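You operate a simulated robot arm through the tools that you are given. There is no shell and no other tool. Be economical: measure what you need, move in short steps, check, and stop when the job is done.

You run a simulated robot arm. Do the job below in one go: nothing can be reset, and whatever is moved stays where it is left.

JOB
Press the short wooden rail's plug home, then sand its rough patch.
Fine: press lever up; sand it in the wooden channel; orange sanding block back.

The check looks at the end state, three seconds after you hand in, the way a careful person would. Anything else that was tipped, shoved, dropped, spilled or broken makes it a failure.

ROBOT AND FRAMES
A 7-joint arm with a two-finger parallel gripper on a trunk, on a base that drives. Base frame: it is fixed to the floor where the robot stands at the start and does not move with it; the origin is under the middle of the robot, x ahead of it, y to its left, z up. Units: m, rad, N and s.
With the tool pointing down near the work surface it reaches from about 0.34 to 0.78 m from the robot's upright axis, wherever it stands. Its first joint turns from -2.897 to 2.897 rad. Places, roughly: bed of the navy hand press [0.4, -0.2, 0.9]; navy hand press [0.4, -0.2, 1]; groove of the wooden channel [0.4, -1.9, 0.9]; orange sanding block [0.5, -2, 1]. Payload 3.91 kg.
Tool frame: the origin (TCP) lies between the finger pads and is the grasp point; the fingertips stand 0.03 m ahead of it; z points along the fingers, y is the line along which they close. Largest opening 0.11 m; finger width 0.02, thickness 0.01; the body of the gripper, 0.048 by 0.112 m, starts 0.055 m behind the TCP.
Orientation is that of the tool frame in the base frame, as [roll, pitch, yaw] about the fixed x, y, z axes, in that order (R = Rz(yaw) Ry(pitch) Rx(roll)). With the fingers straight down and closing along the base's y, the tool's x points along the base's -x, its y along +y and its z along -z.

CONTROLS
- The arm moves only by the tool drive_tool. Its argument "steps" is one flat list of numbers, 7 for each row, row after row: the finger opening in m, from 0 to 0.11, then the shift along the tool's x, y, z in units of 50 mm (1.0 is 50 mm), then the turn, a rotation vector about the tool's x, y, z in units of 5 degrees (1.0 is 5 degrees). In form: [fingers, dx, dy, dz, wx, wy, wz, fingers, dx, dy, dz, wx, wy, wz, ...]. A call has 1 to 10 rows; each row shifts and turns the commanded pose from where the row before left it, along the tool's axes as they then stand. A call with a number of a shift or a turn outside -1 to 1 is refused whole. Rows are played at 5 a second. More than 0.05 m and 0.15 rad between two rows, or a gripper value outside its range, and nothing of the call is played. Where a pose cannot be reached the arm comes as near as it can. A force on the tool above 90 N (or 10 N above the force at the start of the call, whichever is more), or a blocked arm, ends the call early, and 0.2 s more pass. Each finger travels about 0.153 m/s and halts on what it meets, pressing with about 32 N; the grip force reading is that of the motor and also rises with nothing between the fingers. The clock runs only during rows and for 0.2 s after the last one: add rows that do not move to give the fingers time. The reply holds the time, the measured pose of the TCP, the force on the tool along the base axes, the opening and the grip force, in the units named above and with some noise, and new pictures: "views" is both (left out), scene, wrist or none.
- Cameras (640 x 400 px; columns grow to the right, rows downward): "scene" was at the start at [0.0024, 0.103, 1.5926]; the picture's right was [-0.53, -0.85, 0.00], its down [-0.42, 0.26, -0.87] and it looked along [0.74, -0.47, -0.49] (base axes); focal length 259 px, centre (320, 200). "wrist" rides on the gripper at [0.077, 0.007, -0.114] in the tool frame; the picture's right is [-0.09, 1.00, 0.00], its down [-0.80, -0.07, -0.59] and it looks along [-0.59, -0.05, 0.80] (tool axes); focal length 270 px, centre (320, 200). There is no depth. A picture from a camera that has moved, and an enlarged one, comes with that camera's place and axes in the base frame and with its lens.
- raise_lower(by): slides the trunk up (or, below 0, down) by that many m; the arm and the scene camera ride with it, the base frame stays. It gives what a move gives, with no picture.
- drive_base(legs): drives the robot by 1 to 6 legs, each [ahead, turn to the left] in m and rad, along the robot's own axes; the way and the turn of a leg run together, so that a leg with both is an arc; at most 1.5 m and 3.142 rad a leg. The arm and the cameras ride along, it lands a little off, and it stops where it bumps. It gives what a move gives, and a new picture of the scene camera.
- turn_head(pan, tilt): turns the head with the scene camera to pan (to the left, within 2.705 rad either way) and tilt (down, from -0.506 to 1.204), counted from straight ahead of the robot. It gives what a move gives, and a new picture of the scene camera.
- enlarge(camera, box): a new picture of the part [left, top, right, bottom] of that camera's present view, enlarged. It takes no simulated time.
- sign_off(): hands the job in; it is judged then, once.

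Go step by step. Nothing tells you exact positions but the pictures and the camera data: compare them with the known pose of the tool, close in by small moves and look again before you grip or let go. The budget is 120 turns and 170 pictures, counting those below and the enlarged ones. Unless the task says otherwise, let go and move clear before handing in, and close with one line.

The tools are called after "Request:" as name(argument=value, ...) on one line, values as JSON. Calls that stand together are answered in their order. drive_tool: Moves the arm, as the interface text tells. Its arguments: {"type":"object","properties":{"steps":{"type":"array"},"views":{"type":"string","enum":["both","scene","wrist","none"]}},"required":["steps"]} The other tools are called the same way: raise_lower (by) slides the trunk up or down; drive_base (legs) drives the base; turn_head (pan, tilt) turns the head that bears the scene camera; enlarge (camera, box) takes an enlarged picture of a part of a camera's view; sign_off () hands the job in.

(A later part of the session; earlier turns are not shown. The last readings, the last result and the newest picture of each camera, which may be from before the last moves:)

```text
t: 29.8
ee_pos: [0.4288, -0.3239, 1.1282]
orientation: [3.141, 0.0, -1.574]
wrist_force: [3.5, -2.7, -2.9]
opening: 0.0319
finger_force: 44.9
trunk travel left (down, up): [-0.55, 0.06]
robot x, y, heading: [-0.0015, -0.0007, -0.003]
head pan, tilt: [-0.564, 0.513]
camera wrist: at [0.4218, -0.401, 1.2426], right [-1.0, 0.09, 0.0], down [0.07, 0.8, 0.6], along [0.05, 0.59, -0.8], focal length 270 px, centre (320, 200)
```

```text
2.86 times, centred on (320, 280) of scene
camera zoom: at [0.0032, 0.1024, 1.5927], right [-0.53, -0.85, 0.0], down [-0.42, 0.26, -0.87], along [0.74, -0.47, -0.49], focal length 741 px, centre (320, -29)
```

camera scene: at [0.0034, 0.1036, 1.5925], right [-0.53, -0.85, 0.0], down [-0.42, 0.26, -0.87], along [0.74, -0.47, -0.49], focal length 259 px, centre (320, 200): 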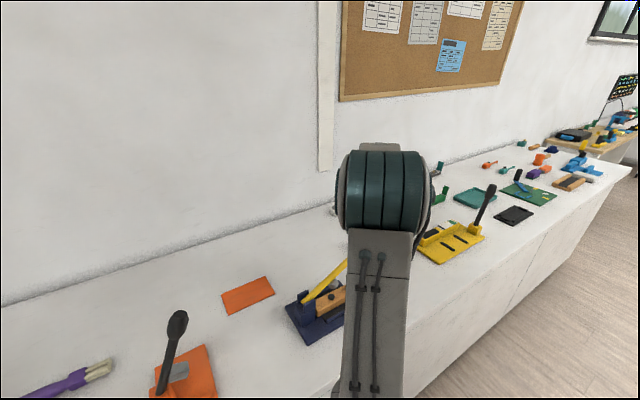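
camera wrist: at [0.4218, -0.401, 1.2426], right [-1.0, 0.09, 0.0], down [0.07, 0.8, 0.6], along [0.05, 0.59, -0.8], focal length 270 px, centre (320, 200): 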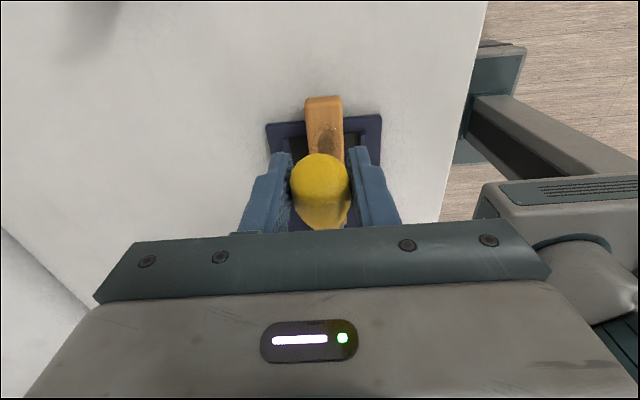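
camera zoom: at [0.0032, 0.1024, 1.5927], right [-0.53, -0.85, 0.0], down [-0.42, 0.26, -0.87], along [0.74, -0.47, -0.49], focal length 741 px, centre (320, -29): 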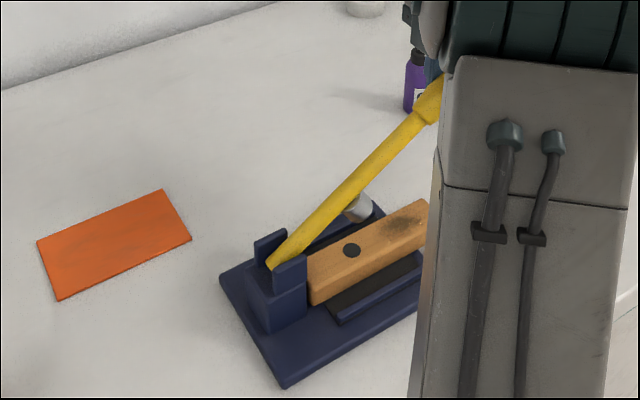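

The plug is flush. Continuing the lever up.

Request:
drive_tool(steps=[0.0, -0.22, 0, -0.35, 0, 0, 0, 0.0, -0.25, 0, -0.33, 0, 0, 0, 0.0, -0.28, 0, -0.31, 0, 0, 0, 0.0, -0.3, 0, -0.28, 0, 0, 0, 0.0, -0.33, 0, -0.26, 0, 0, 0, 0.0, -0.35, 0, -0.22, 0, 0, 0, 0.0, -0.38, 0, -0.18, 0, 0, 0, 0.0, -0.38, 0, -0.16, 0, 0, 0, 0.0, -0.35, 0, -0.1, 0, 0, 0, 0.0, -0.33, 0, -0.06, 0, 0, 0])

```text
t: 32.0
ee_pos: [0.4271, -0.1692, 1.2402]
orientation: [3.14, 0.0, -1.576]
wrist_force: [6.3, -13.7, 3.2]
opening: 0.0
finger_force: 37.3
trunk travel left (down, up): [-0.55, 0.06]
robot x, y, heading: [0.0028, 0.0009, 0.001]
head pan, tilt: [-0.564, 0.513]
camera scene: at [0.0033, 0.0996, 1.5929], right [-0.54, -0.84, 0.0], down [-0.42, 0.27, -0.87], along [0.73, -0.47, -0.49], focal length 259 px, centre (320, 200)
camera wrist: at [0.4209, -0.2473, 1.354], right [-1.0, 0.09, 0.0], down [0.07, 0.8, 0.6], along [0.06, 0.59, -0.8], focal length 270 px, centre (320, 200)
```

scene: 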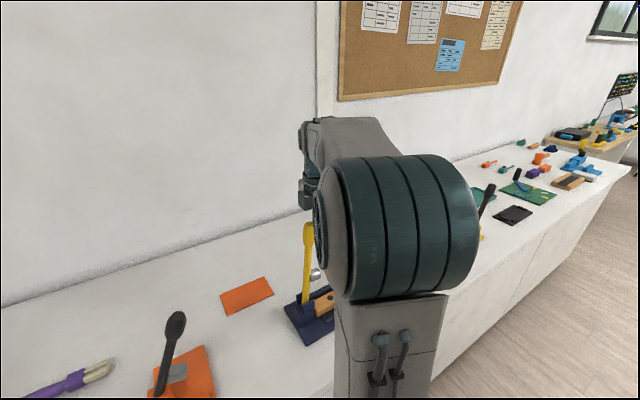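
wrist: 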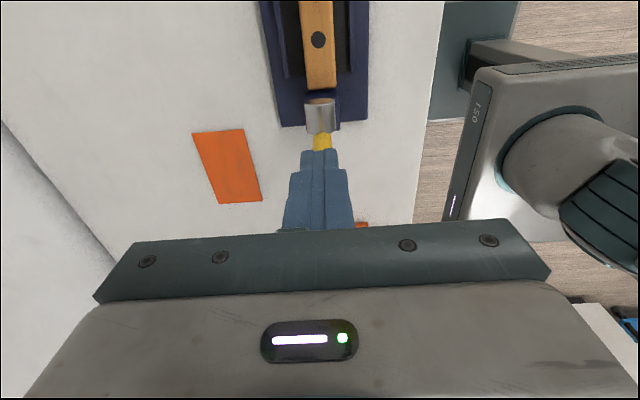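

The knob slipped out at the end but the lever is upright. I'll back off to -y and rise, and check that it stays up.

Request:
drive_tool(steps=[0.0, 0.3, 0, 0, 0, 0, 0, 0.0, 0.6, 0, 0, 0, 0, 0, 0.0, 0.8, 0, -0.4, 0, 0, 0, 0.0, 0, 0, -0.8, 0, 0, 0, 0.06, 0, 0, 0, 0, 0, 0])

Request:
enlarge(camera="scene", box=[270, 210, 370, 350])

```text
t: 33.2
ee_pos: [0.4279, -0.2505, 1.3014]
orientation: [-3.141, -0.001, -1.572]
wrist_force: [0.3, 0.1, -0.9]
opening: 0.0599
finger_force: 0.1
trunk travel left (down, up): [-0.55, 0.06]
robot x, y, heading: [-0.0028, 0.0026, -0.0]
head pan, tilt: [-0.564, 0.513]
camera scene: at [0.0025, 0.1028, 1.5926], right [-0.53, -0.85, 0.0], down [-0.42, 0.26, -0.87], along [0.74, -0.47, -0.49], focal length 259 px, centre (320, 200)
camera wrist: at [0.4209, -0.3276, 1.4153], right [-1.0, 0.09, 0.0], down [0.07, 0.8, 0.6], along [0.05, 0.59, -0.8], focal length 270 px, centre (320, 200)
```

scene: 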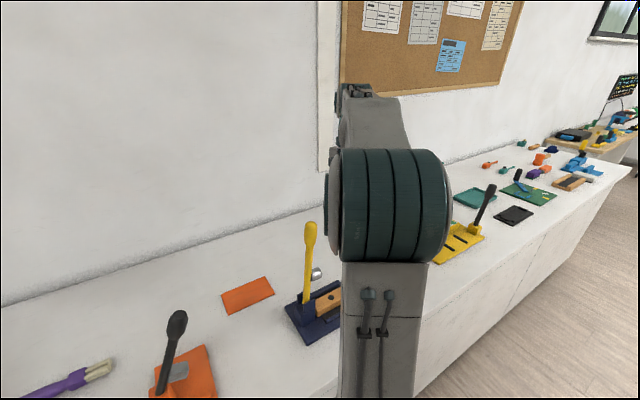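
wrist: 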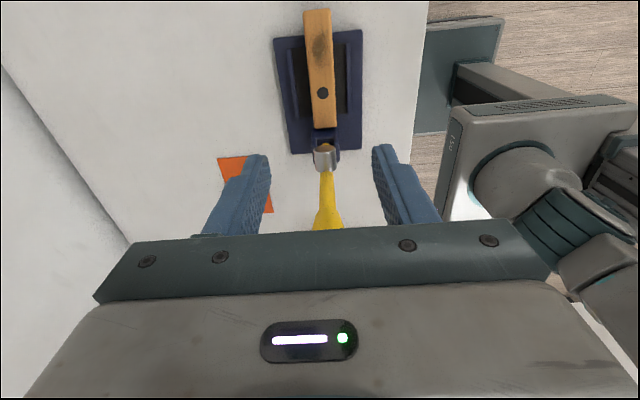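

```text
2.86 times, centred on (320, 280) of scene
camera zoom: at [0.0025, 0.1028, 1.5926], right [-0.53, -0.85, 0.0], down [-0.42, 0.26, -0.87], along [0.74, -0.47, -0.49], focal length 741 px, centre (320, -29)
```

zoom: 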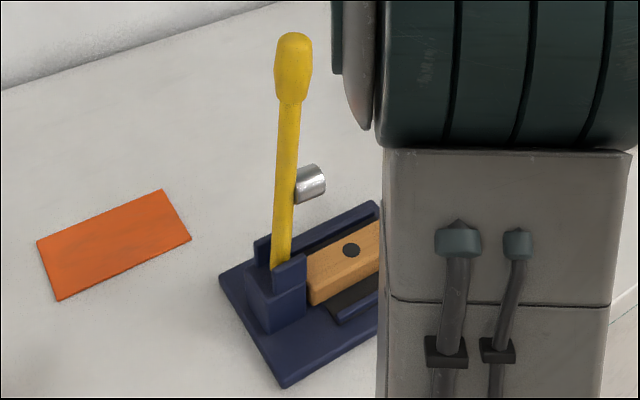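

Lever stays up and the plug is flush. Now re-grasping the rail.

Request:
drive_tool(steps=[0.06, 0.35, 0, 0.5, 0, 0, 0, 0.06, 0, 0, 0.9, 0, 0, 0, 0.06, 0, 0, 0.9, 0, 0, 0, 0.06, 0, 0, 0.9, 0, 0, 0, 0.06, 0, 0, 0.9, 0, 0, 0, 0.06, 0, 0, 0.9, 0, 0, 0, 0.06, 0, 0, 0.9, 0, 0, 0, 0.06, 0, 0, 0, 0, 0, 0], views="wrist")

```text
t: 35.0
ee_pos: [0.4295, -0.2688, 1.006]
orientation: [-3.14, -0.001, -1.573]
wrist_force: [-0.1, -0.4, 0.6]
opening: 0.06
finger_force: 0.1
trunk travel left (down, up): [-0.55, 0.06]
robot x, y, heading: [-0.0032, 0.0012, -0.001]
head pan, tilt: [-0.564, 0.513]
camera wrist: at [0.4218, -0.3469, 1.1205], right [-1.0, 0.09, 0.0], down [0.07, 0.8, 0.59], along [0.05, 0.59, -0.8], focal length 270 px, centre (320, 200)
```

wrist: 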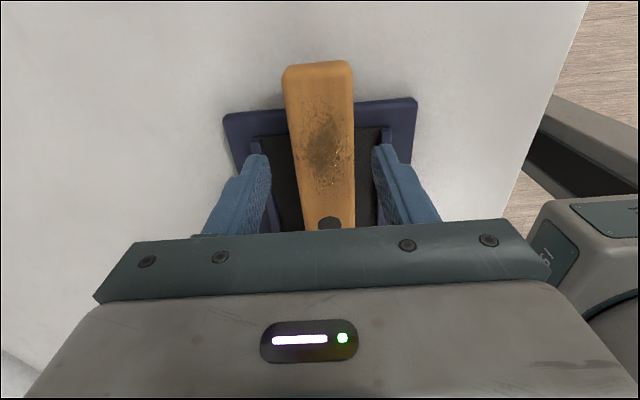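

Request:
drive_tool(steps=[0.06, 0, 0.05, 0.4, 0, 0, 0, 0.06, 0, 0, 0.28, 0, 0, 0, 0.04, 0, 0, 0, 0, 0, 0, 0.0, 0, 0, 0, 0, 0, 0, 0.0, 0, 0, 0, 0, 0, 0, 0.0, 0, 0, -0.4, 0, 0, 0, 0.0, 0, 0, -0.6, 0, 0, 0, 0.0, 0, 0, 0, 0, 0, 0], views="both")

Request:
enlarge(camera="scene", box=[270, 210, 370, 350])

```text
t: 36.8
ee_pos: [0.4251, -0.2699, 1.0216]
orientation: [3.141, 0.0, -1.574]
wrist_force: [-0.4, 0.3, -1.0]
opening: 0.0391
finger_force: 32.1
trunk travel left (down, up): [-0.55, 0.06]
robot x, y, heading: [0.0033, 0.0047, 0.001]
head pan, tilt: [-0.564, 0.513]
camera scene: at [0.0021, 0.1029, 1.5925], right [-0.53, -0.85, 0.0], down [-0.42, 0.26, -0.87], along [0.74, -0.47, -0.49], focal length 259 px, centre (320, 200)
camera wrist: at [0.4179, -0.3469, 1.1354], right [-1.0, 0.09, 0.0], down [0.07, 0.8, 0.59], along [0.05, 0.59, -0.8], focal length 270 px, centre (320, 200)
```

scene: 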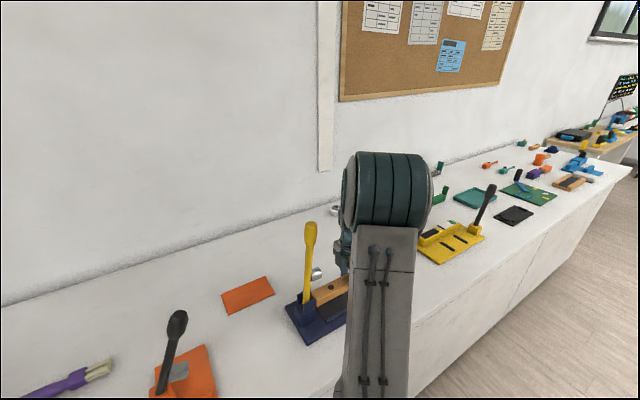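
wrist: 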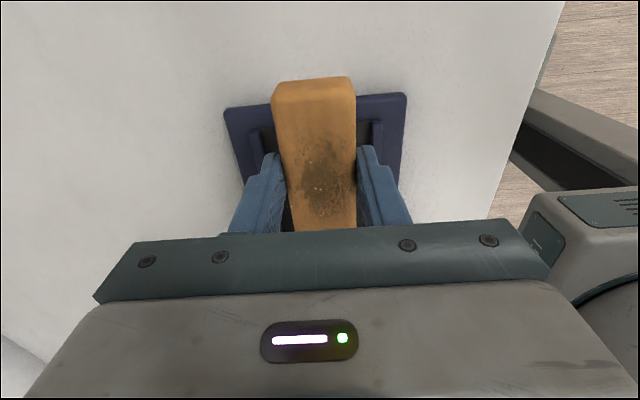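

```text
2.86 times, centred on (320, 280) of scene
camera zoom: at [0.0021, 0.1029, 1.5925], right [-0.53, -0.85, 0.0], down [-0.42, 0.26, -0.87], along [0.74, -0.47, -0.49], focal length 741 px, centre (320, -29)
```

zoom: 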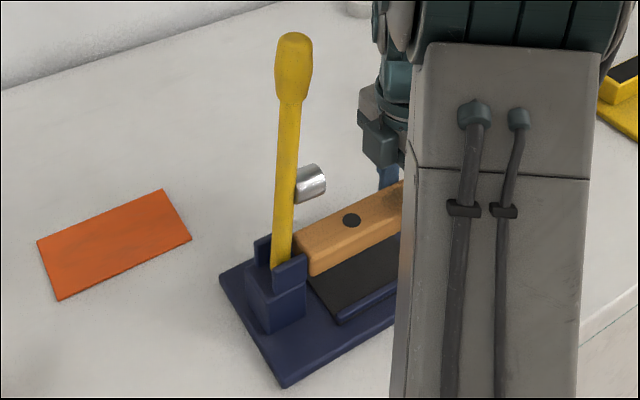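

Plug is flush and the rail is in hand. I'll move clear toward -y, raise high, then back off and drive toward the channel.

Request:
drive_tool(steps=[0.0, 0.8, 0, -0.3, 0, 0, 0, 0.0, 0.8, 0, -0.3, 0, 0, 0, 0.0, 0.8, 0, -0.5, 0, 0, 0, 0.0, 0, 0, -1, 0, 0, 0, 0.0, 0, 0, -1, 0, 0, 0, 0.0, 0, 0, -1, 0, 0, 0, 0.0, 0, 0, -1, 0, 0, 0, 0.0, 0, 0, -1, 0, 0, 0, 0.0, 0, 0, 0, 0, 0, 0], views="none")

Request:
drive_base(legs=[[-0.25, 0], [0, -1.571], [1.0, 0], [0.88, 0]])

```text
t: 38.8
ee_pos: [0.4247, -0.3828, 1.3288]
orientation: [3.142, 0.0, -1.572]
wrist_force: [0.4, 0.0, -1.0]
opening: 0.0392
finger_force: 31.9
trunk travel left (down, up): [-0.55, 0.06]
robot x, y, heading: [0.0053, 0.0006, -0.002]
head pan, tilt: [-0.564, 0.513]
```

```text
t: 53.5
ee_pos: [-0.6511, -2.3, 1.3284]
orientation: [3.14, 0.0, 3.126]
wrist_force: [-0.3, -0.6, -1.2]
opening: 0.039
finger_force: 32.5
trunk travel left (down, up): [-0.55, 0.06]
robot x, y, heading: [-0.2599, -1.8786, -1.588]
head pan, tilt: [-0.564, 0.513]
camera scene: at [-0.1573, -1.8801, 1.5926], right [-0.84, 0.55, 0.0], down [0.27, 0.41, -0.87], along [-0.48, -0.73, -0.49], focal length 259 px, centre (320, 200)
```

scene: 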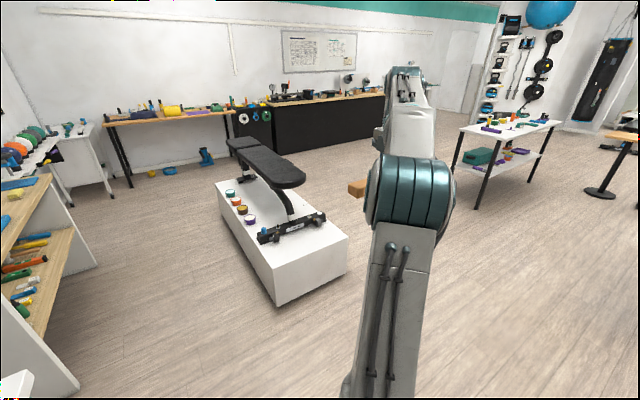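

Turn back to face the bench and approach, then look.

Request:
drive_base(legs=[[0, 1.588]])

Request:
turn_head(pan=0.0, tilt=0.65)

```text
t: 57.8
ee_pos: [0.1752, -2.2525, 1.3289]
orientation: [-3.141, 0.0, -1.548]
wrist_force: [0.3, 0.8, -0.7]
opening: 0.0395
finger_force: 32.2
trunk travel left (down, up): [-0.55, 0.06]
robot x, y, heading: [-0.2638, -1.8808, 0.02]
head pan, tilt: [-0.564, 0.513]
camera scene: at [-0.2606, -1.7767, 1.5926], right [-0.52, -0.86, 0.0], down [-0.42, 0.25, -0.87], along [0.75, -0.45, -0.49], focal length 259 px, centre (320, 200)
```

scene: 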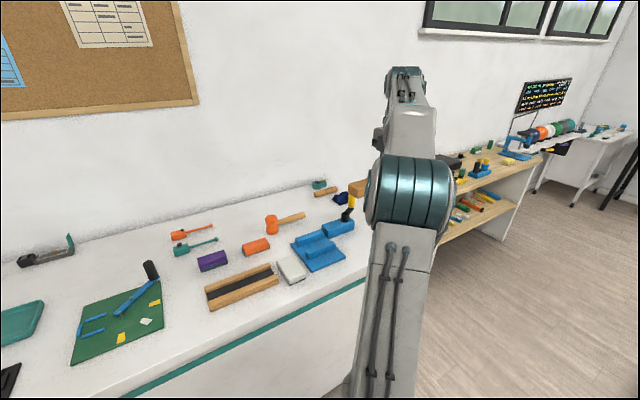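

```text
t: 58.8
ee_pos: [0.1743, -2.2526, 1.3288]
orientation: [3.141, 0.0, -1.55]
wrist_force: [0.8, 0.5, -1.2]
opening: 0.0394
finger_force: 31.7
trunk travel left (down, up): [-0.55, 0.06]
robot x, y, heading: [-0.2602, -1.8789, 0.021]
head pan, tilt: [0.0, 0.649]
camera scene: at [-0.2516, -1.7283, 1.5806], right [0.02, -1.0, 0.0], down [-0.6, -0.01, -0.8], along [0.8, 0.02, -0.6], focal length 259 px, centre (320, 200)
```

scene: 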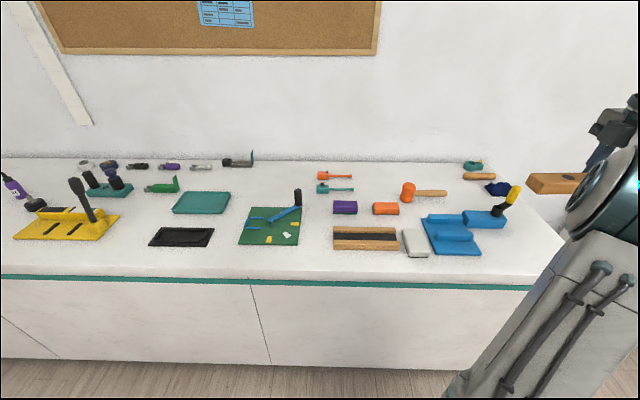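

The channel, orange block and a purple decoy block are in view. Zooming in for details.

Request:
enlarge(camera="scene", box=[300, 170, 460, 270])

```text
4.00 times, centred on (380, 220) of scene
camera zoom: at [-0.2516, -1.7283, 1.5806], right [0.02, -1.0, 0.0], down [-0.6, -0.01, -0.8], along [0.8, 0.02, -0.6], focal length 1038 px, centre (80, 120)
```

zoom: 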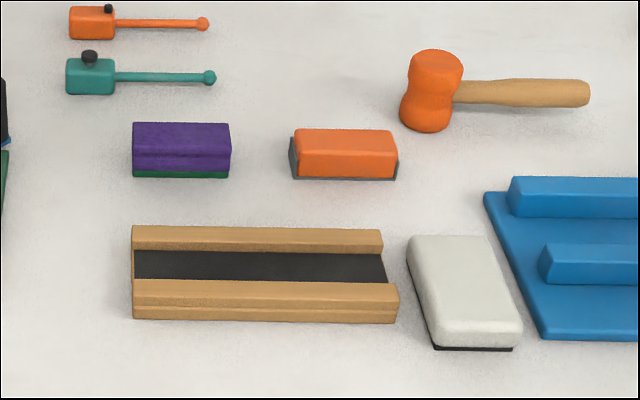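

Approach to x≈-0.08 and straighten out the heading.

Request:
drive_base(legs=[[0.09, -0.021], [0.09, 0]])

```text
t: 60.6
ee_pos: [0.3486, -2.261, 1.3277]
orientation: [3.139, 0.001, -1.571]
wrist_force: [0.3, 0.0, -1.8]
opening: 0.0394
finger_force: 31.9
trunk travel left (down, up): [-0.55, 0.06]
robot x, y, heading: [-0.0794, -1.8779, -0.002]
head pan, tilt: [0.0, 0.649]
camera scene: at [-0.0661, -1.7273, 1.5805], right [0.0, -1.0, 0.0], down [-0.61, 0.0, -0.8], along [0.8, 0.0, -0.61], focal length 259 px, centre (320, 200)
```

scene: 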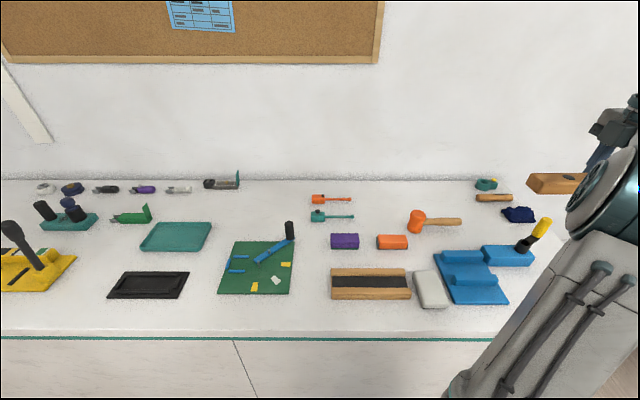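

Request:
turn_head(pan=-0.15, tilt=0.9)

Request:
enlarge(camera="scene", box=[260, 120, 420, 240])

```text
t: 61.4
ee_pos: [0.3469, -2.2608, 1.3281]
orientation: [3.14, 0.0, -1.57]
wrist_force: [0.4, -0.1, -1.7]
opening: 0.0394
finger_force: 31.8
trunk travel left (down, up): [-0.55, 0.06]
robot x, y, heading: [-0.0798, -1.8796, 0.001]
head pan, tilt: [-0.15, 0.901]
camera scene: at [-0.0795, -1.7385, 1.5601], right [-0.15, -0.99, 0.0], down [-0.77, 0.12, -0.62], along [0.61, -0.09, -0.78], focal length 259 px, centre (320, 200)
```

scene: 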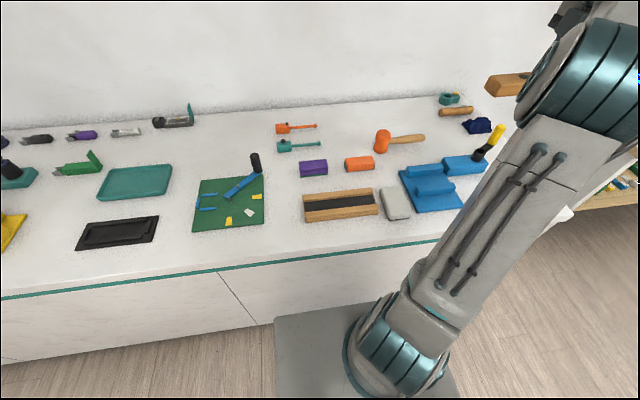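

```text
3.33 times, centred on (340, 180) of scene
camera zoom: at [-0.0795, -1.7385, 1.5601], right [-0.15, -0.99, 0.0], down [-0.77, 0.12, -0.62], along [0.61, -0.09, -0.78], focal length 865 px, centre (253, 267)
```

zoom: 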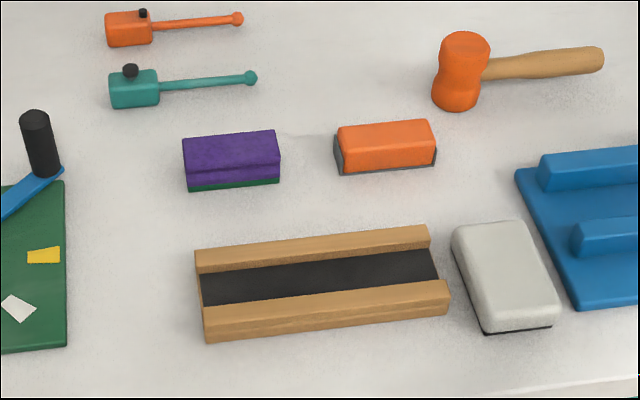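

The groove runs along y, only slightly wider than the rail. I'll move above it at a safe height and look with the wrist camera.

Request:
drive_tool(steps=[0.0, -0.94, -0.11, 0, 0, 0, 0, 0.0, -0.94, -0.11, 0, 0, 0, 0, 0.0, -0.94, -0.11, 0, 0, 0, 0, 0.0, -0.94, -0.11, 0, 0, 0, 0, 0.0, -0.94, -0.11, 0, 0, 0, 0, 0.0, -0.94, -0.11, 0, 0, 0, 0, 0.0, 0, 0, 0.8, 0, 0, 0, 0.0, 0, 0, 0.8, 0, 0, 0, 0.0, 0, 0, 0.8, 0, 0, 0, 0.0, 0, 0, 0, 0, 0, 0])

```text
t: 63.6
ee_pos: [0.3801, -1.9782, 1.2089]
orientation: [-3.14, 0.0, -1.572]
wrist_force: [-0.4, 0.0, -0.8]
opening: 0.0397
finger_force: 31.7
trunk travel left (down, up): [-0.55, 0.06]
robot x, y, heading: [-0.0798, -1.8802, -0.001]
head pan, tilt: [-0.15, 0.901]
camera scene: at [-0.0797, -1.7383, 1.56], right [-0.15, -0.99, 0.0], down [-0.78, 0.12, -0.62], along [0.61, -0.09, -0.78], focal length 259 px, centre (320, 200)
camera wrist: at [0.3729, -2.056, 1.3219], right [-1.0, 0.09, 0.0], down [0.07, 0.8, 0.59], along [0.05, 0.59, -0.8], focal length 270 px, centre (320, 200)
```

scene: 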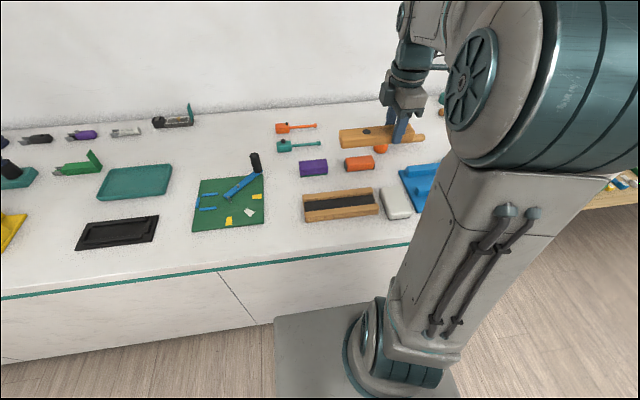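
wrist: 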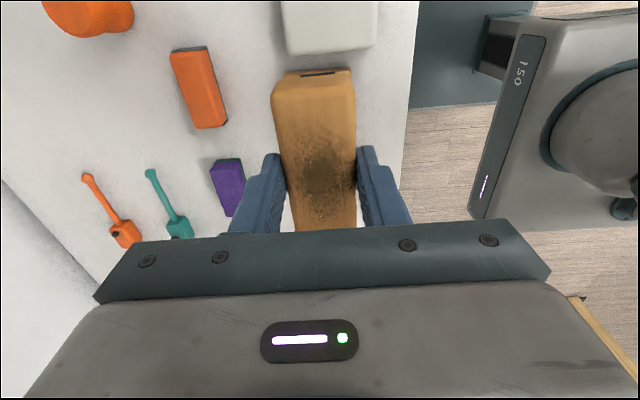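

The rail hides the channel, so I'll move to the free strip between channel and blocks (x≈0.475) where I can see the channel and set the rail down for a higher regrip.

Request:
drive_tool(steps=[0.0, -0.6, -0.63, 0, 0, 0, 0, 0.0, -0.6, -0.63, 0, 0, 0, 0, 0.0, -0.6, -0.63, 0, 0, 0, 0, 0.0, 0, 0, 0.8, 0, 0, 0, 0.0, 0, 0, 0.8, 0, 0, 0, 0.0, 0, 0, 0.6, 0, 0, 0, 0.0, 0, 0, 0, 0, 0, 0])

Request:
enlarge(camera="scene", box=[260, 120, 420, 240])

```text
t: 65.2
ee_pos: [0.4748, -1.8885, 1.0988]
orientation: [3.141, 0.001, -1.57]
wrist_force: [0.1, 0.1, -2.1]
opening: 0.0392
finger_force: 32.2
trunk travel left (down, up): [-0.55, 0.06]
robot x, y, heading: [-0.0775, -1.8783, -0.003]
head pan, tilt: [-0.15, 0.901]
camera scene: at [-0.0797, -1.7383, 1.56], right [-0.15, -0.99, 0.0], down [-0.78, 0.12, -0.62], along [0.61, -0.09, -0.78], focal length 259 px, centre (320, 200)
camera wrist: at [0.4682, -1.967, 1.2114], right [-1.0, 0.09, 0.0], down [0.07, 0.8, 0.59], along [0.05, 0.59, -0.8], focal length 270 px, centre (320, 200)
```

scene: 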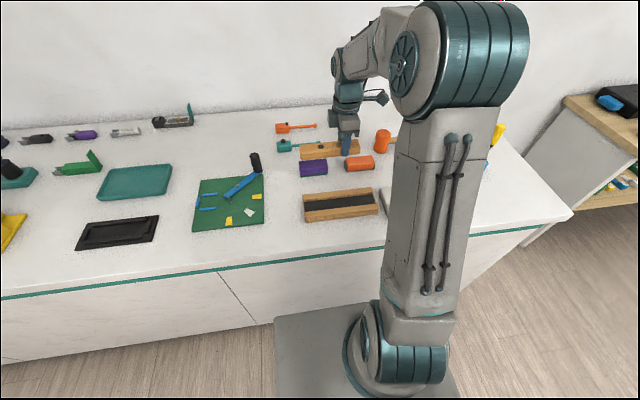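
wrist: 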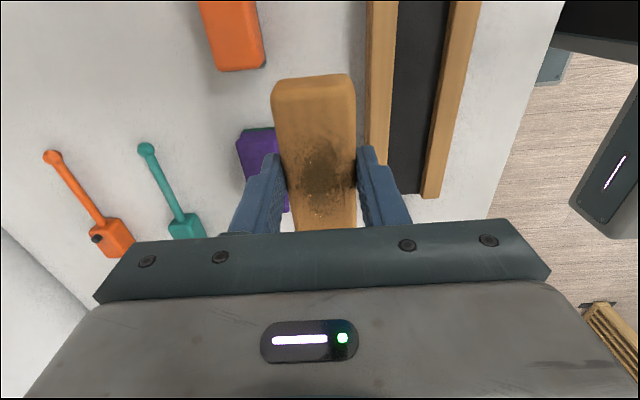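

```text
3.33 times, centred on (340, 180) of scene
camera zoom: at [-0.0797, -1.7383, 1.56], right [-0.15, -0.99, 0.0], down [-0.78, 0.12, -0.62], along [0.61, -0.09, -0.78], focal length 865 px, centre (253, 267)
```

zoom: 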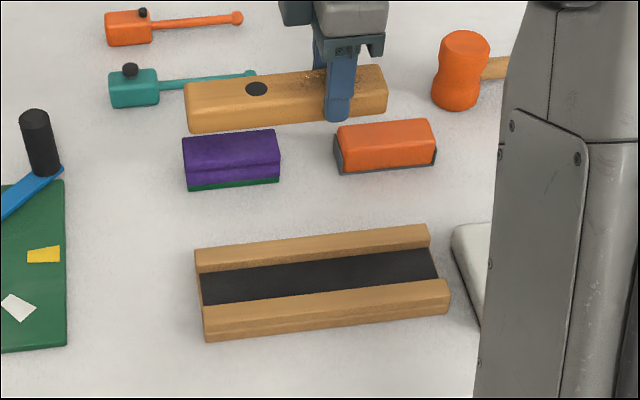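

Request:
enlarge(camera="wrist", box=[340, 0, 500, 220])

```text
1.82 times, centred on (420, 110) of wrist
camera zoom: at [0.4682, -1.967, 1.2114], right [-1.0, 0.09, 0.0], down [0.07, 0.8, 0.59], along [0.05, 0.59, -0.8], focal length 491 px, centre (138, 364)
```

zoom: 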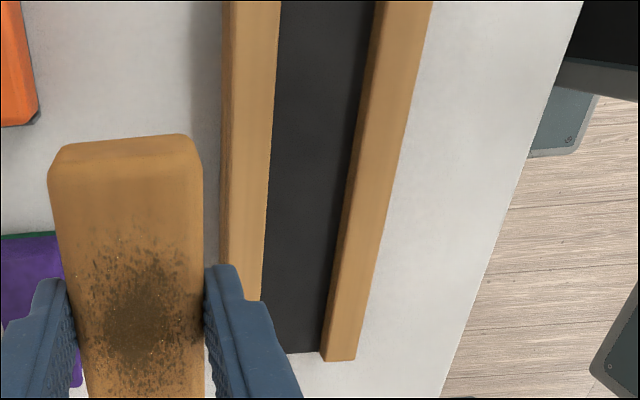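

The channel is about x 0.360–0.404 (centre 0.382), y −1.97…−1.76, open at both ends, with walls about 2 cm high. I'll set the rail on the bare table at x=0.475 and regrip it higher so the fingers clear the walls.

Request:
drive_tool(steps=[0.0, 0, 0, 0.8, 0, 0, 0, 0.0, 0, 0, 0.8, 0, 0, 0, 0.0, 0, 0, 0.8, 0, 0, 0, 0.0, 0, 0, 0.3, 0, 0, 0, 0.0, 0, 0, 0.08, 0, 0, 0, 0.0, 0, 0, 0, 0, 0, 0], views="none")

Request:
enlarge(camera="scene", box=[260, 120, 420, 240])

```text
t: 66.6
ee_pos: [0.4742, -1.8897, 0.959]
orientation: [3.141, -0.002, -1.571]
wrist_force: [1.2, -0.5, -0.9]
opening: 0.0397
finger_force: 32.0
trunk travel left (down, up): [-0.55, 0.06]
robot x, y, heading: [-0.0802, -1.877, 0.0]
head pan, tilt: [-0.15, 0.901]
```

```text
3.33 times, centred on (340, 180) of scene
camera zoom: at [-0.0795, -1.7382, 1.56], right [-0.15, -0.99, 0.0], down [-0.78, 0.12, -0.62], along [0.61, -0.09, -0.78], focal length 865 px, centre (253, 267)
```

zoom: 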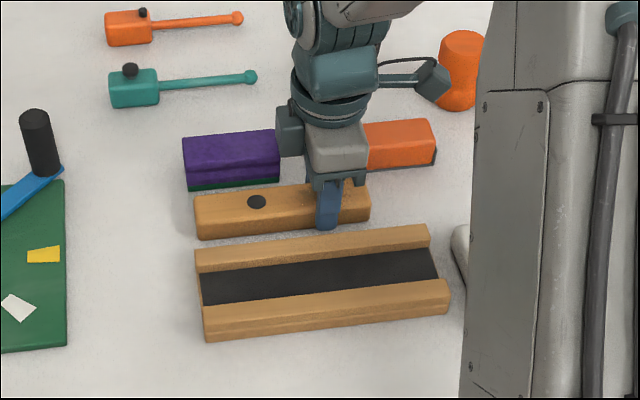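

Request:
drive_tool(steps=[0.0, 0, 0, 0.05, 0, 0, 0, 0.0, 0, 0, 0.05, 0, 0, 0], views="none")

```text
t: 67.2
ee_pos: [0.4748, -1.8892, 0.9577]
orientation: [-3.136, 0.0, -1.571]
wrist_force: [-0.1, -1.1, 19.9]
opening: 0.0392
finger_force: 32.4
trunk travel left (down, up): [-0.55, 0.06]
robot x, y, heading: [-0.0851, -1.8797, 0.003]
head pan, tilt: [-0.15, 0.901]
```

Contact. Opening, rising 14 mm, shifting to the rail's middle, and regripping.

Request:
drive_tool(steps=[0.0, 0, 0, -0.06, 0, 0, 0, 0.06, 0, 0, 0, 0, 0, 0, 0.06, 0, 0, 0, 0, 0, 0, 0.06, -0.27, 0, -0.14, 0, 0, 0, 0.06, -0.27, 0, -0.14, 0, 0, 0, 0.06, 0, 0, 0, 0, 0, 0], views="wrist")

Request:
enlarge(camera="scene", box=[290, 150, 390, 230])

```text
t: 68.6
ee_pos: [0.4745, -1.8626, 0.9705]
orientation: [3.14, 0.002, -1.571]
wrist_force: [0.2, 0.1, -0.5]
opening: 0.0598
finger_force: 0.1
trunk travel left (down, up): [-0.55, 0.06]
robot x, y, heading: [-0.0813, -1.883, 0.002]
head pan, tilt: [-0.15, 0.901]
camera wrist: at [0.4682, -1.9403, 1.0848], right [-1.0, 0.09, 0.0], down [0.07, 0.8, 0.59], along [0.05, 0.59, -0.8], focal length 270 px, centre (320, 200)
```

wrist: 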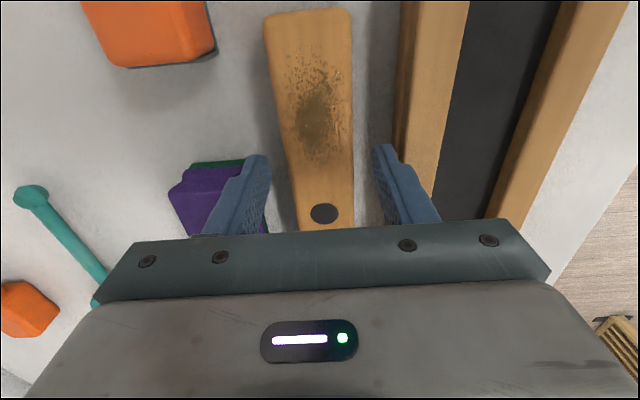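

```text
5.00 times, centred on (340, 190) of scene
camera zoom: at [-0.0797, -1.7383, 1.56], right [-0.15, -0.99, 0.0], down [-0.78, 0.12, -0.62], along [0.61, -0.09, -0.78], focal length 1297 px, centre (220, 250)
```

zoom: 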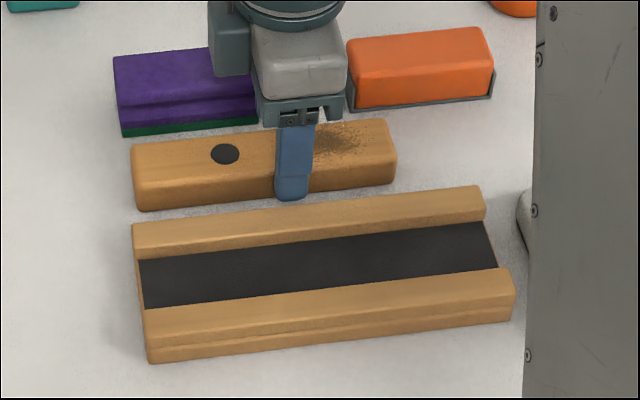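

Plug is clearly flush. Closing on the upper part and lifting.

Request:
drive_tool(steps=[0.03, 0, 0, 0, 0, 0, 0, 0.0, 0, 0, 0, 0, 0, 0, 0.0, 0, 0, 0, 0, 0, 0, 0.0, 0, 0, -0.5, 0, 0, 0, 0.0, 0, 0, -0.7, 0, 0, 0, 0.0, 0, 0, 0, 0, 0, 0], views="wrist")

Request:
enlarge(camera="scene", box=[270, 120, 410, 230])

```text
t: 70.0
ee_pos: [0.4733, -1.8621, 1.0299]
orientation: [-3.141, -0.001, -1.57]
wrist_force: [0.3, -0.8, -1.2]
opening: 0.0393
finger_force: 31.3
trunk travel left (down, up): [-0.55, 0.06]
robot x, y, heading: [-0.0768, -1.8775, -0.001]
head pan, tilt: [-0.15, 0.901]
camera wrist: at [0.4669, -1.9392, 1.1439], right [-1.0, 0.09, 0.0], down [0.07, 0.8, 0.59], along [0.05, 0.59, -0.8], focal length 270 px, centre (320, 200)
```

wrist: 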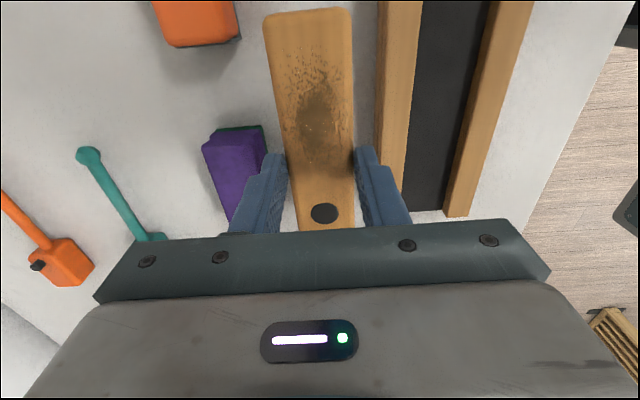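

```text
3.64 times, centred on (340, 175) of scene
camera zoom: at [-0.0795, -1.7382, 1.56], right [-0.15, -0.99, 0.0], down [-0.78, 0.12, -0.62], along [0.61, -0.09, -0.78], focal length 943 px, centre (247, 291)
```

zoom: 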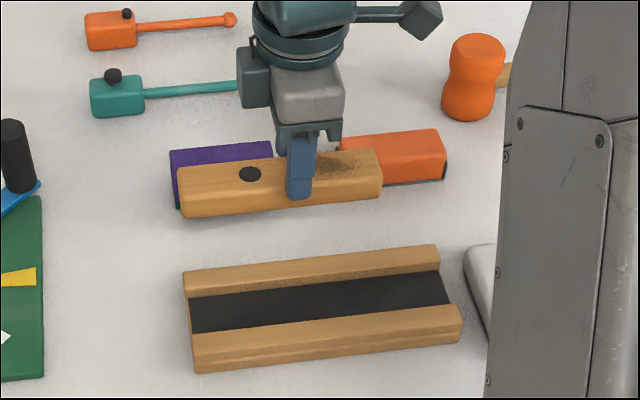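

Holding the rail by its top 12 mm. Moving over the groove centre (x≈0.382) and looking.

Request:
drive_tool(steps=[0.0, 0.08, 0.61, 0, 0, 0, 0, 0.0, 0, 0.61, 0, 0, 0, 0, 0.0, 0, 0.61, 0, 0, 0, 0, 0.0, 0, 0, 0.16, 0, 0, 0, 0.0, 0, 0, 0, 0, 0, 0], views="wrist")

Request:
enlarge(camera="scene", box=[280, 150, 410, 240])

Request:
enlarge(camera="wrist", box=[240, 0, 400, 240])

```text
t: 71.2
ee_pos: [0.3824, -1.8673, 1.0235]
orientation: [-3.141, 0.001, -1.571]
wrist_force: [-0.4, 0.1, -1.2]
opening: 0.0393
finger_force: 32.2
trunk travel left (down, up): [-0.55, 0.06]
robot x, y, heading: [-0.0813, -1.8789, 0.003]
head pan, tilt: [-0.15, 0.901]
camera wrist: at [0.3763, -1.9438, 1.1367], right [-1.0, 0.09, 0.0], down [0.07, 0.8, 0.59], along [0.05, 0.59, -0.8], focal length 270 px, centre (320, 200)
```

wrist: 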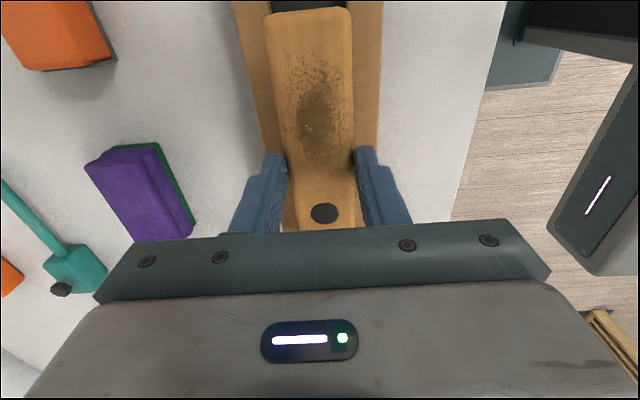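

```text
4.44 times, centred on (345, 195) of scene
camera zoom: at [-0.0795, -1.7382, 1.56], right [-0.15, -0.99, 0.0], down [-0.78, 0.12, -0.62], along [0.61, -0.09, -0.78], focal length 1153 px, centre (209, 222)
```

zoom: 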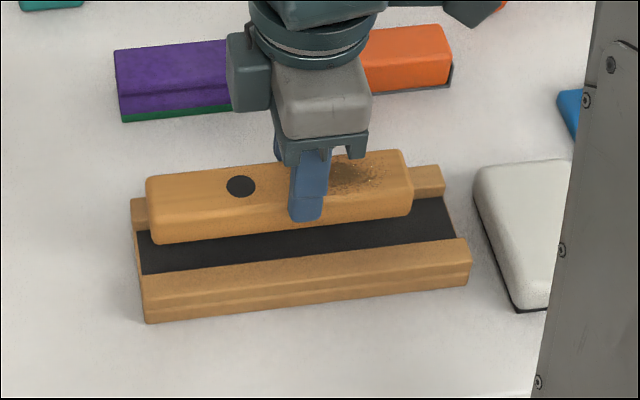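

```text
1.67 times, centred on (320, 120) of wrist
camera zoom: at [0.3763, -1.9438, 1.1367], right [-1.0, 0.09, 0.0], down [0.07, 0.8, 0.59], along [0.05, 0.59, -0.8], focal length 450 px, centre (320, 333)
```

zoom: 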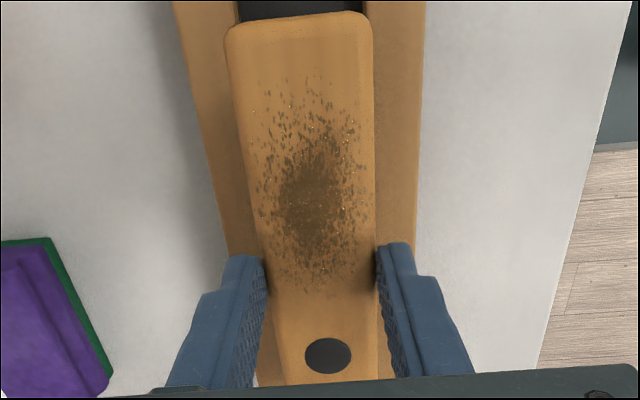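

Well centred: gap 0.361–0.404 against TCP x 0.382. Lowering slowly with force checks.

Request:
drive_tool(steps=[0.0, 0, 0, 0.2, 0, 0, 0, 0.0, 0, 0, 0.2, 0, 0, 0, 0.0, 0, 0, 0.1, 0, 0, 0, 0.0, 0, 0, 0.1, 0, 0, 0, 0.0, 0, 0, 0, 0, 0, 0], views="none")

Request:
enlarge(camera="scene", box=[280, 150, 410, 240])

```text
t: 72.4
ee_pos: [0.3828, -1.8661, 0.9926]
orientation: [3.142, 0.001, -1.571]
wrist_force: [0.2, 0.2, -1.7]
opening: 0.0394
finger_force: 31.9
trunk travel left (down, up): [-0.55, 0.06]
robot x, y, heading: [-0.0796, -1.8809, 0.0]
head pan, tilt: [-0.15, 0.901]
```

```text
4.44 times, centred on (345, 195) of scene
camera zoom: at [-0.0796, -1.7382, 1.56], right [-0.15, -0.99, 0.0], down [-0.78, 0.12, -0.62], along [0.61, -0.09, -0.78], focal length 1153 px, centre (209, 222)
```

zoom: 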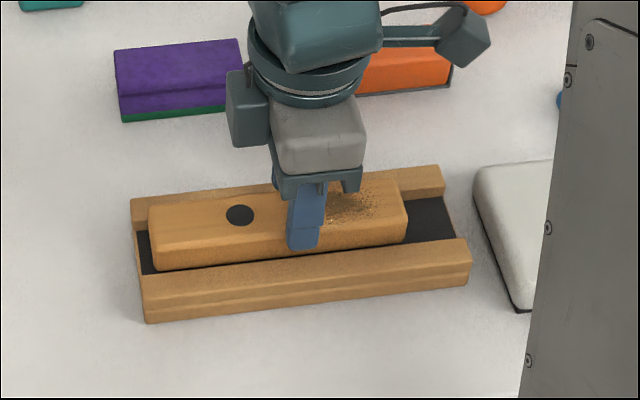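

It's entering the groove freely. Continuing.

Request:
drive_tool(steps=[0.0, 0, 0, 0.08, 0, 0, 0, 0.0, 0, 0, 0.08, 0, 0, 0, 0.0, 0, 0, 0.06, 0, 0, 0], views="none")

Request:
enlarge(camera="scene", box=[280, 150, 410, 240])

```text
t: 73.2
ee_pos: [0.3821, -1.8659, 0.9867]
orientation: [-3.135, -0.001, -1.572]
wrist_force: [2.1, -1.5, 34.4]
opening: 0.04
finger_force: 32.4
trunk travel left (down, up): [-0.55, 0.06]
robot x, y, heading: [-0.0832, -1.8793, 0.006]
head pan, tilt: [-0.15, 0.901]
```

```text
4.44 times, centred on (345, 195) of scene
camera zoom: at [-0.0823, -1.7386, 1.5607], right [-0.15, -0.99, 0.0], down [-0.77, 0.12, -0.62], along [0.62, -0.09, -0.78], focal length 1153 px, centre (209, 222)
```

zoom: 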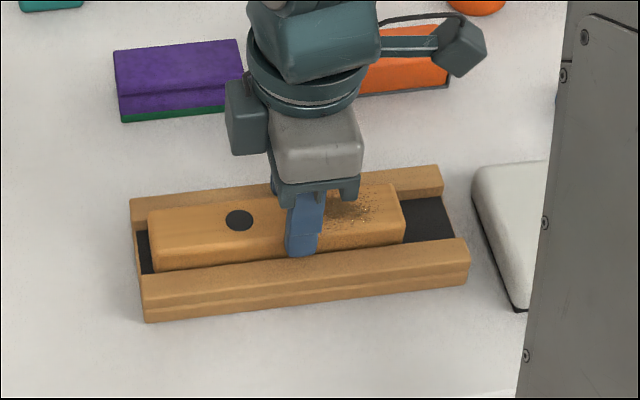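

Contact. Releasing and rising to inspect.

Request:
drive_tool(steps=[0.0, 0, 0, -0.04, 0, 0, 0, 0.05, 0, 0, 0, 0, 0, 0, 0.06, 0, 0, 0, 0, 0, 0, 0.06, 0, 0, -0.5, 0, 0, 0, 0.06, 0, 0, -1, 0, 0, 0, 0.06, 0, 0, -1, 0, 0, 0, 0.06, 0, 0, 0, 0, 0, 0], views="wrist")

Request:
enlarge(camera="scene", box=[280, 150, 410, 240])

Request:
enlarge(camera="wrist", box=[220, 40, 420, 230])

```text
t: 74.8
ee_pos: [0.3839, -1.8659, 1.1104]
orientation: [3.141, 0.001, -1.571]
wrist_force: [-0.6, -0.9, 0.0]
opening: 0.0601
finger_force: 0.1
trunk travel left (down, up): [-0.55, 0.06]
robot x, y, heading: [-0.0818, -1.8783, -0.0]
head pan, tilt: [-0.15, 0.901]
camera wrist: at [0.378, -1.9438, 1.2242], right [-1.0, 0.09, 0.0], down [0.07, 0.8, 0.59], along [0.05, 0.59, -0.8], focal length 270 px, centre (320, 200)
```

wrist: 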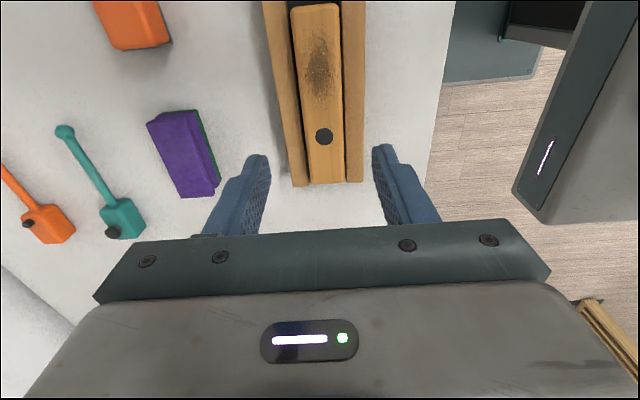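

```text
4.44 times, centred on (345, 195) of scene
camera zoom: at [-0.0797, -1.7382, 1.56], right [-0.15, -0.99, 0.0], down [-0.78, 0.12, -0.62], along [0.61, -0.09, -0.78], focal length 1153 px, centre (209, 222)
```

zoom: 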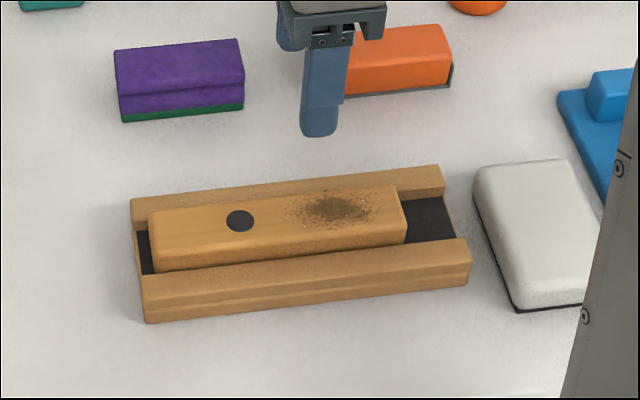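

```text
2.11 times, centred on (320, 135) of wrist
camera zoom: at [0.378, -1.9438, 1.2242], right [-1.0, 0.09, 0.0], down [0.07, 0.8, 0.59], along [0.05, 0.59, -0.8], focal length 569 px, centre (320, 337)
```

zoom: 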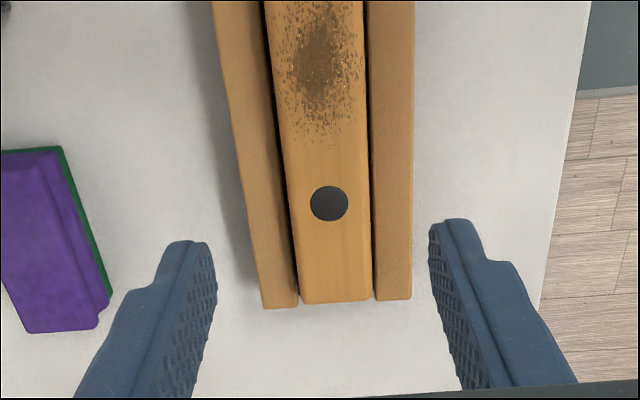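

The rail is well seated in the groove. Next, the orange sanding block: moving above it.

Request:
drive_tool(steps=[0.1, 0.5, -0.85, -0.1, 0, 0, 0, 0.1, 0.5, -0.85, -0.1, 0, 0, 0, 0.1, 0.5, -0.85, 0, 0, 0, 0, 0.1, 0.5, -0.85, 0, 0, 0, 0, 0.1, 0, 0, 0, 0, 0, 0], views="wrist")

Request:
enlarge(camera="wrist", box=[220, 40, 420, 230])

Request:
enlarge(camera="scene", box=[320, 120, 430, 190])

```text
t: 76.0
ee_pos: [0.5539, -1.97, 1.1179]
orientation: [3.141, -0.001, -1.569]
wrist_force: [0.4, -1.0, 0.4]
opening: 0.1001
finger_force: 0.0
trunk travel left (down, up): [-0.55, 0.06]
robot x, y, heading: [-0.0786, -1.8792, 0.006]
head pan, tilt: [-0.15, 0.901]
camera wrist: at [0.5472, -2.0465, 1.2316], right [-1.0, 0.09, 0.0], down [0.07, 0.8, 0.59], along [0.05, 0.59, -0.8], focal length 270 px, centre (320, 200)
```

wrist: 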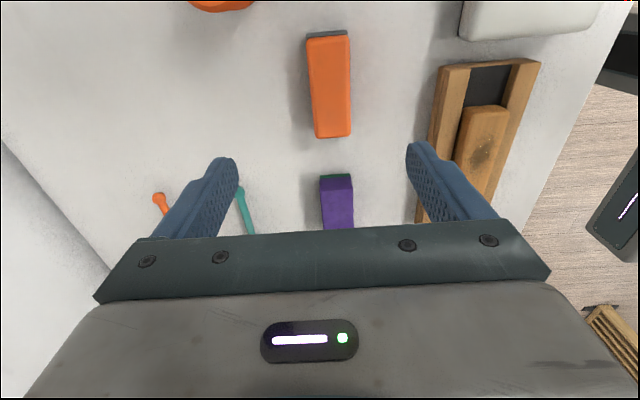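

```text
2.11 times, centred on (320, 135) of wrist
camera zoom: at [0.5472, -2.0465, 1.2316], right [-1.0, 0.09, 0.0], down [0.07, 0.8, 0.59], along [0.05, 0.59, -0.8], focal length 569 px, centre (320, 337)
```

zoom: 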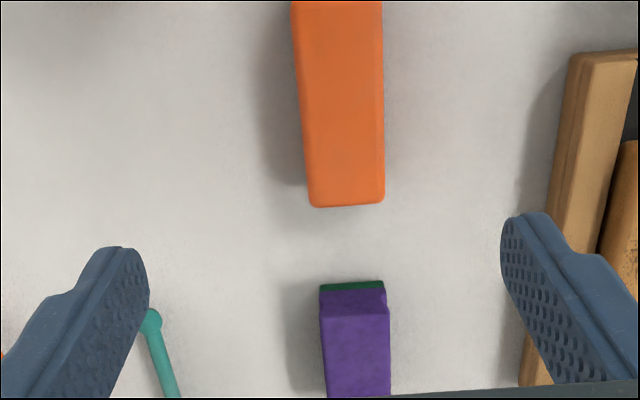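

```text
5.71 times, centred on (375, 155) of scene
camera zoom: at [-0.0801, -1.7381, 1.56], right [-0.15, -0.99, 0.0], down [-0.78, 0.12, -0.62], along [0.61, -0.09, -0.78], focal length 1482 px, centre (6, 457)
```

zoom: 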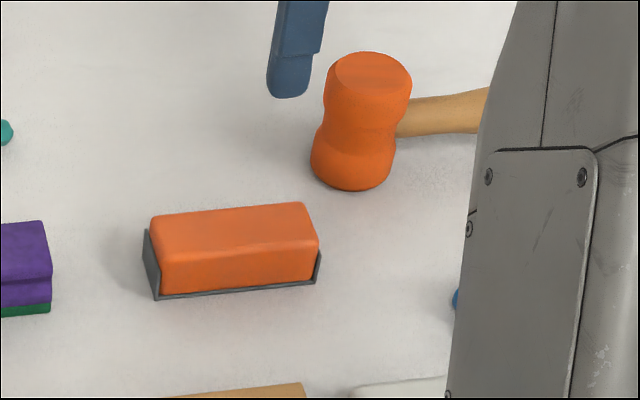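

Block centre ≈ (0.5425, -1.976), about 0.041 wide and 0.09 long, aligned with y. Descending.

Request:
drive_tool(steps=[0.08, 0.12, 0.23, 0.7, 0, 0, 0, 0.08, 0, 0, 0.8, 0, 0, 0, 0.08, 0, 0, 0.7, 0, 0, 0, 0.08, 0, 0, 0, 0, 0, 0], views="wrist")

Request:
enlarge(camera="scene", box=[320, 120, 430, 190])

```text
t: 77.0
ee_pos: [0.5414, -1.9731, 1.008]
orientation: [-3.141, 0.0, -1.57]
wrist_force: [-0.3, -0.1, 0.6]
opening: 0.0799
finger_force: 0.0
trunk travel left (down, up): [-0.55, 0.06]
robot x, y, heading: [-0.0809, -1.8756, 0.002]
head pan, tilt: [-0.15, 0.901]
camera wrist: at [0.535, -2.0503, 1.1217], right [-1.0, 0.09, 0.0], down [0.07, 0.8, 0.59], along [0.05, 0.59, -0.8], focal length 270 px, centre (320, 200)
```

wrist: 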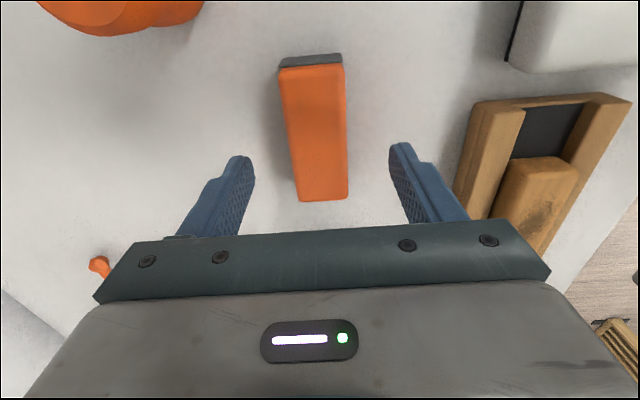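

```text
5.71 times, centred on (375, 155) of scene
camera zoom: at [-0.0798, -1.7383, 1.56], right [-0.15, -0.99, 0.0], down [-0.78, 0.12, -0.62], along [0.61, -0.09, -0.78], focal length 1482 px, centre (6, 457)
```

zoom: 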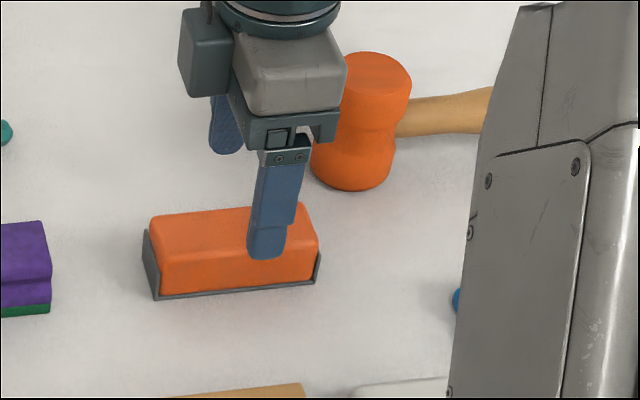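

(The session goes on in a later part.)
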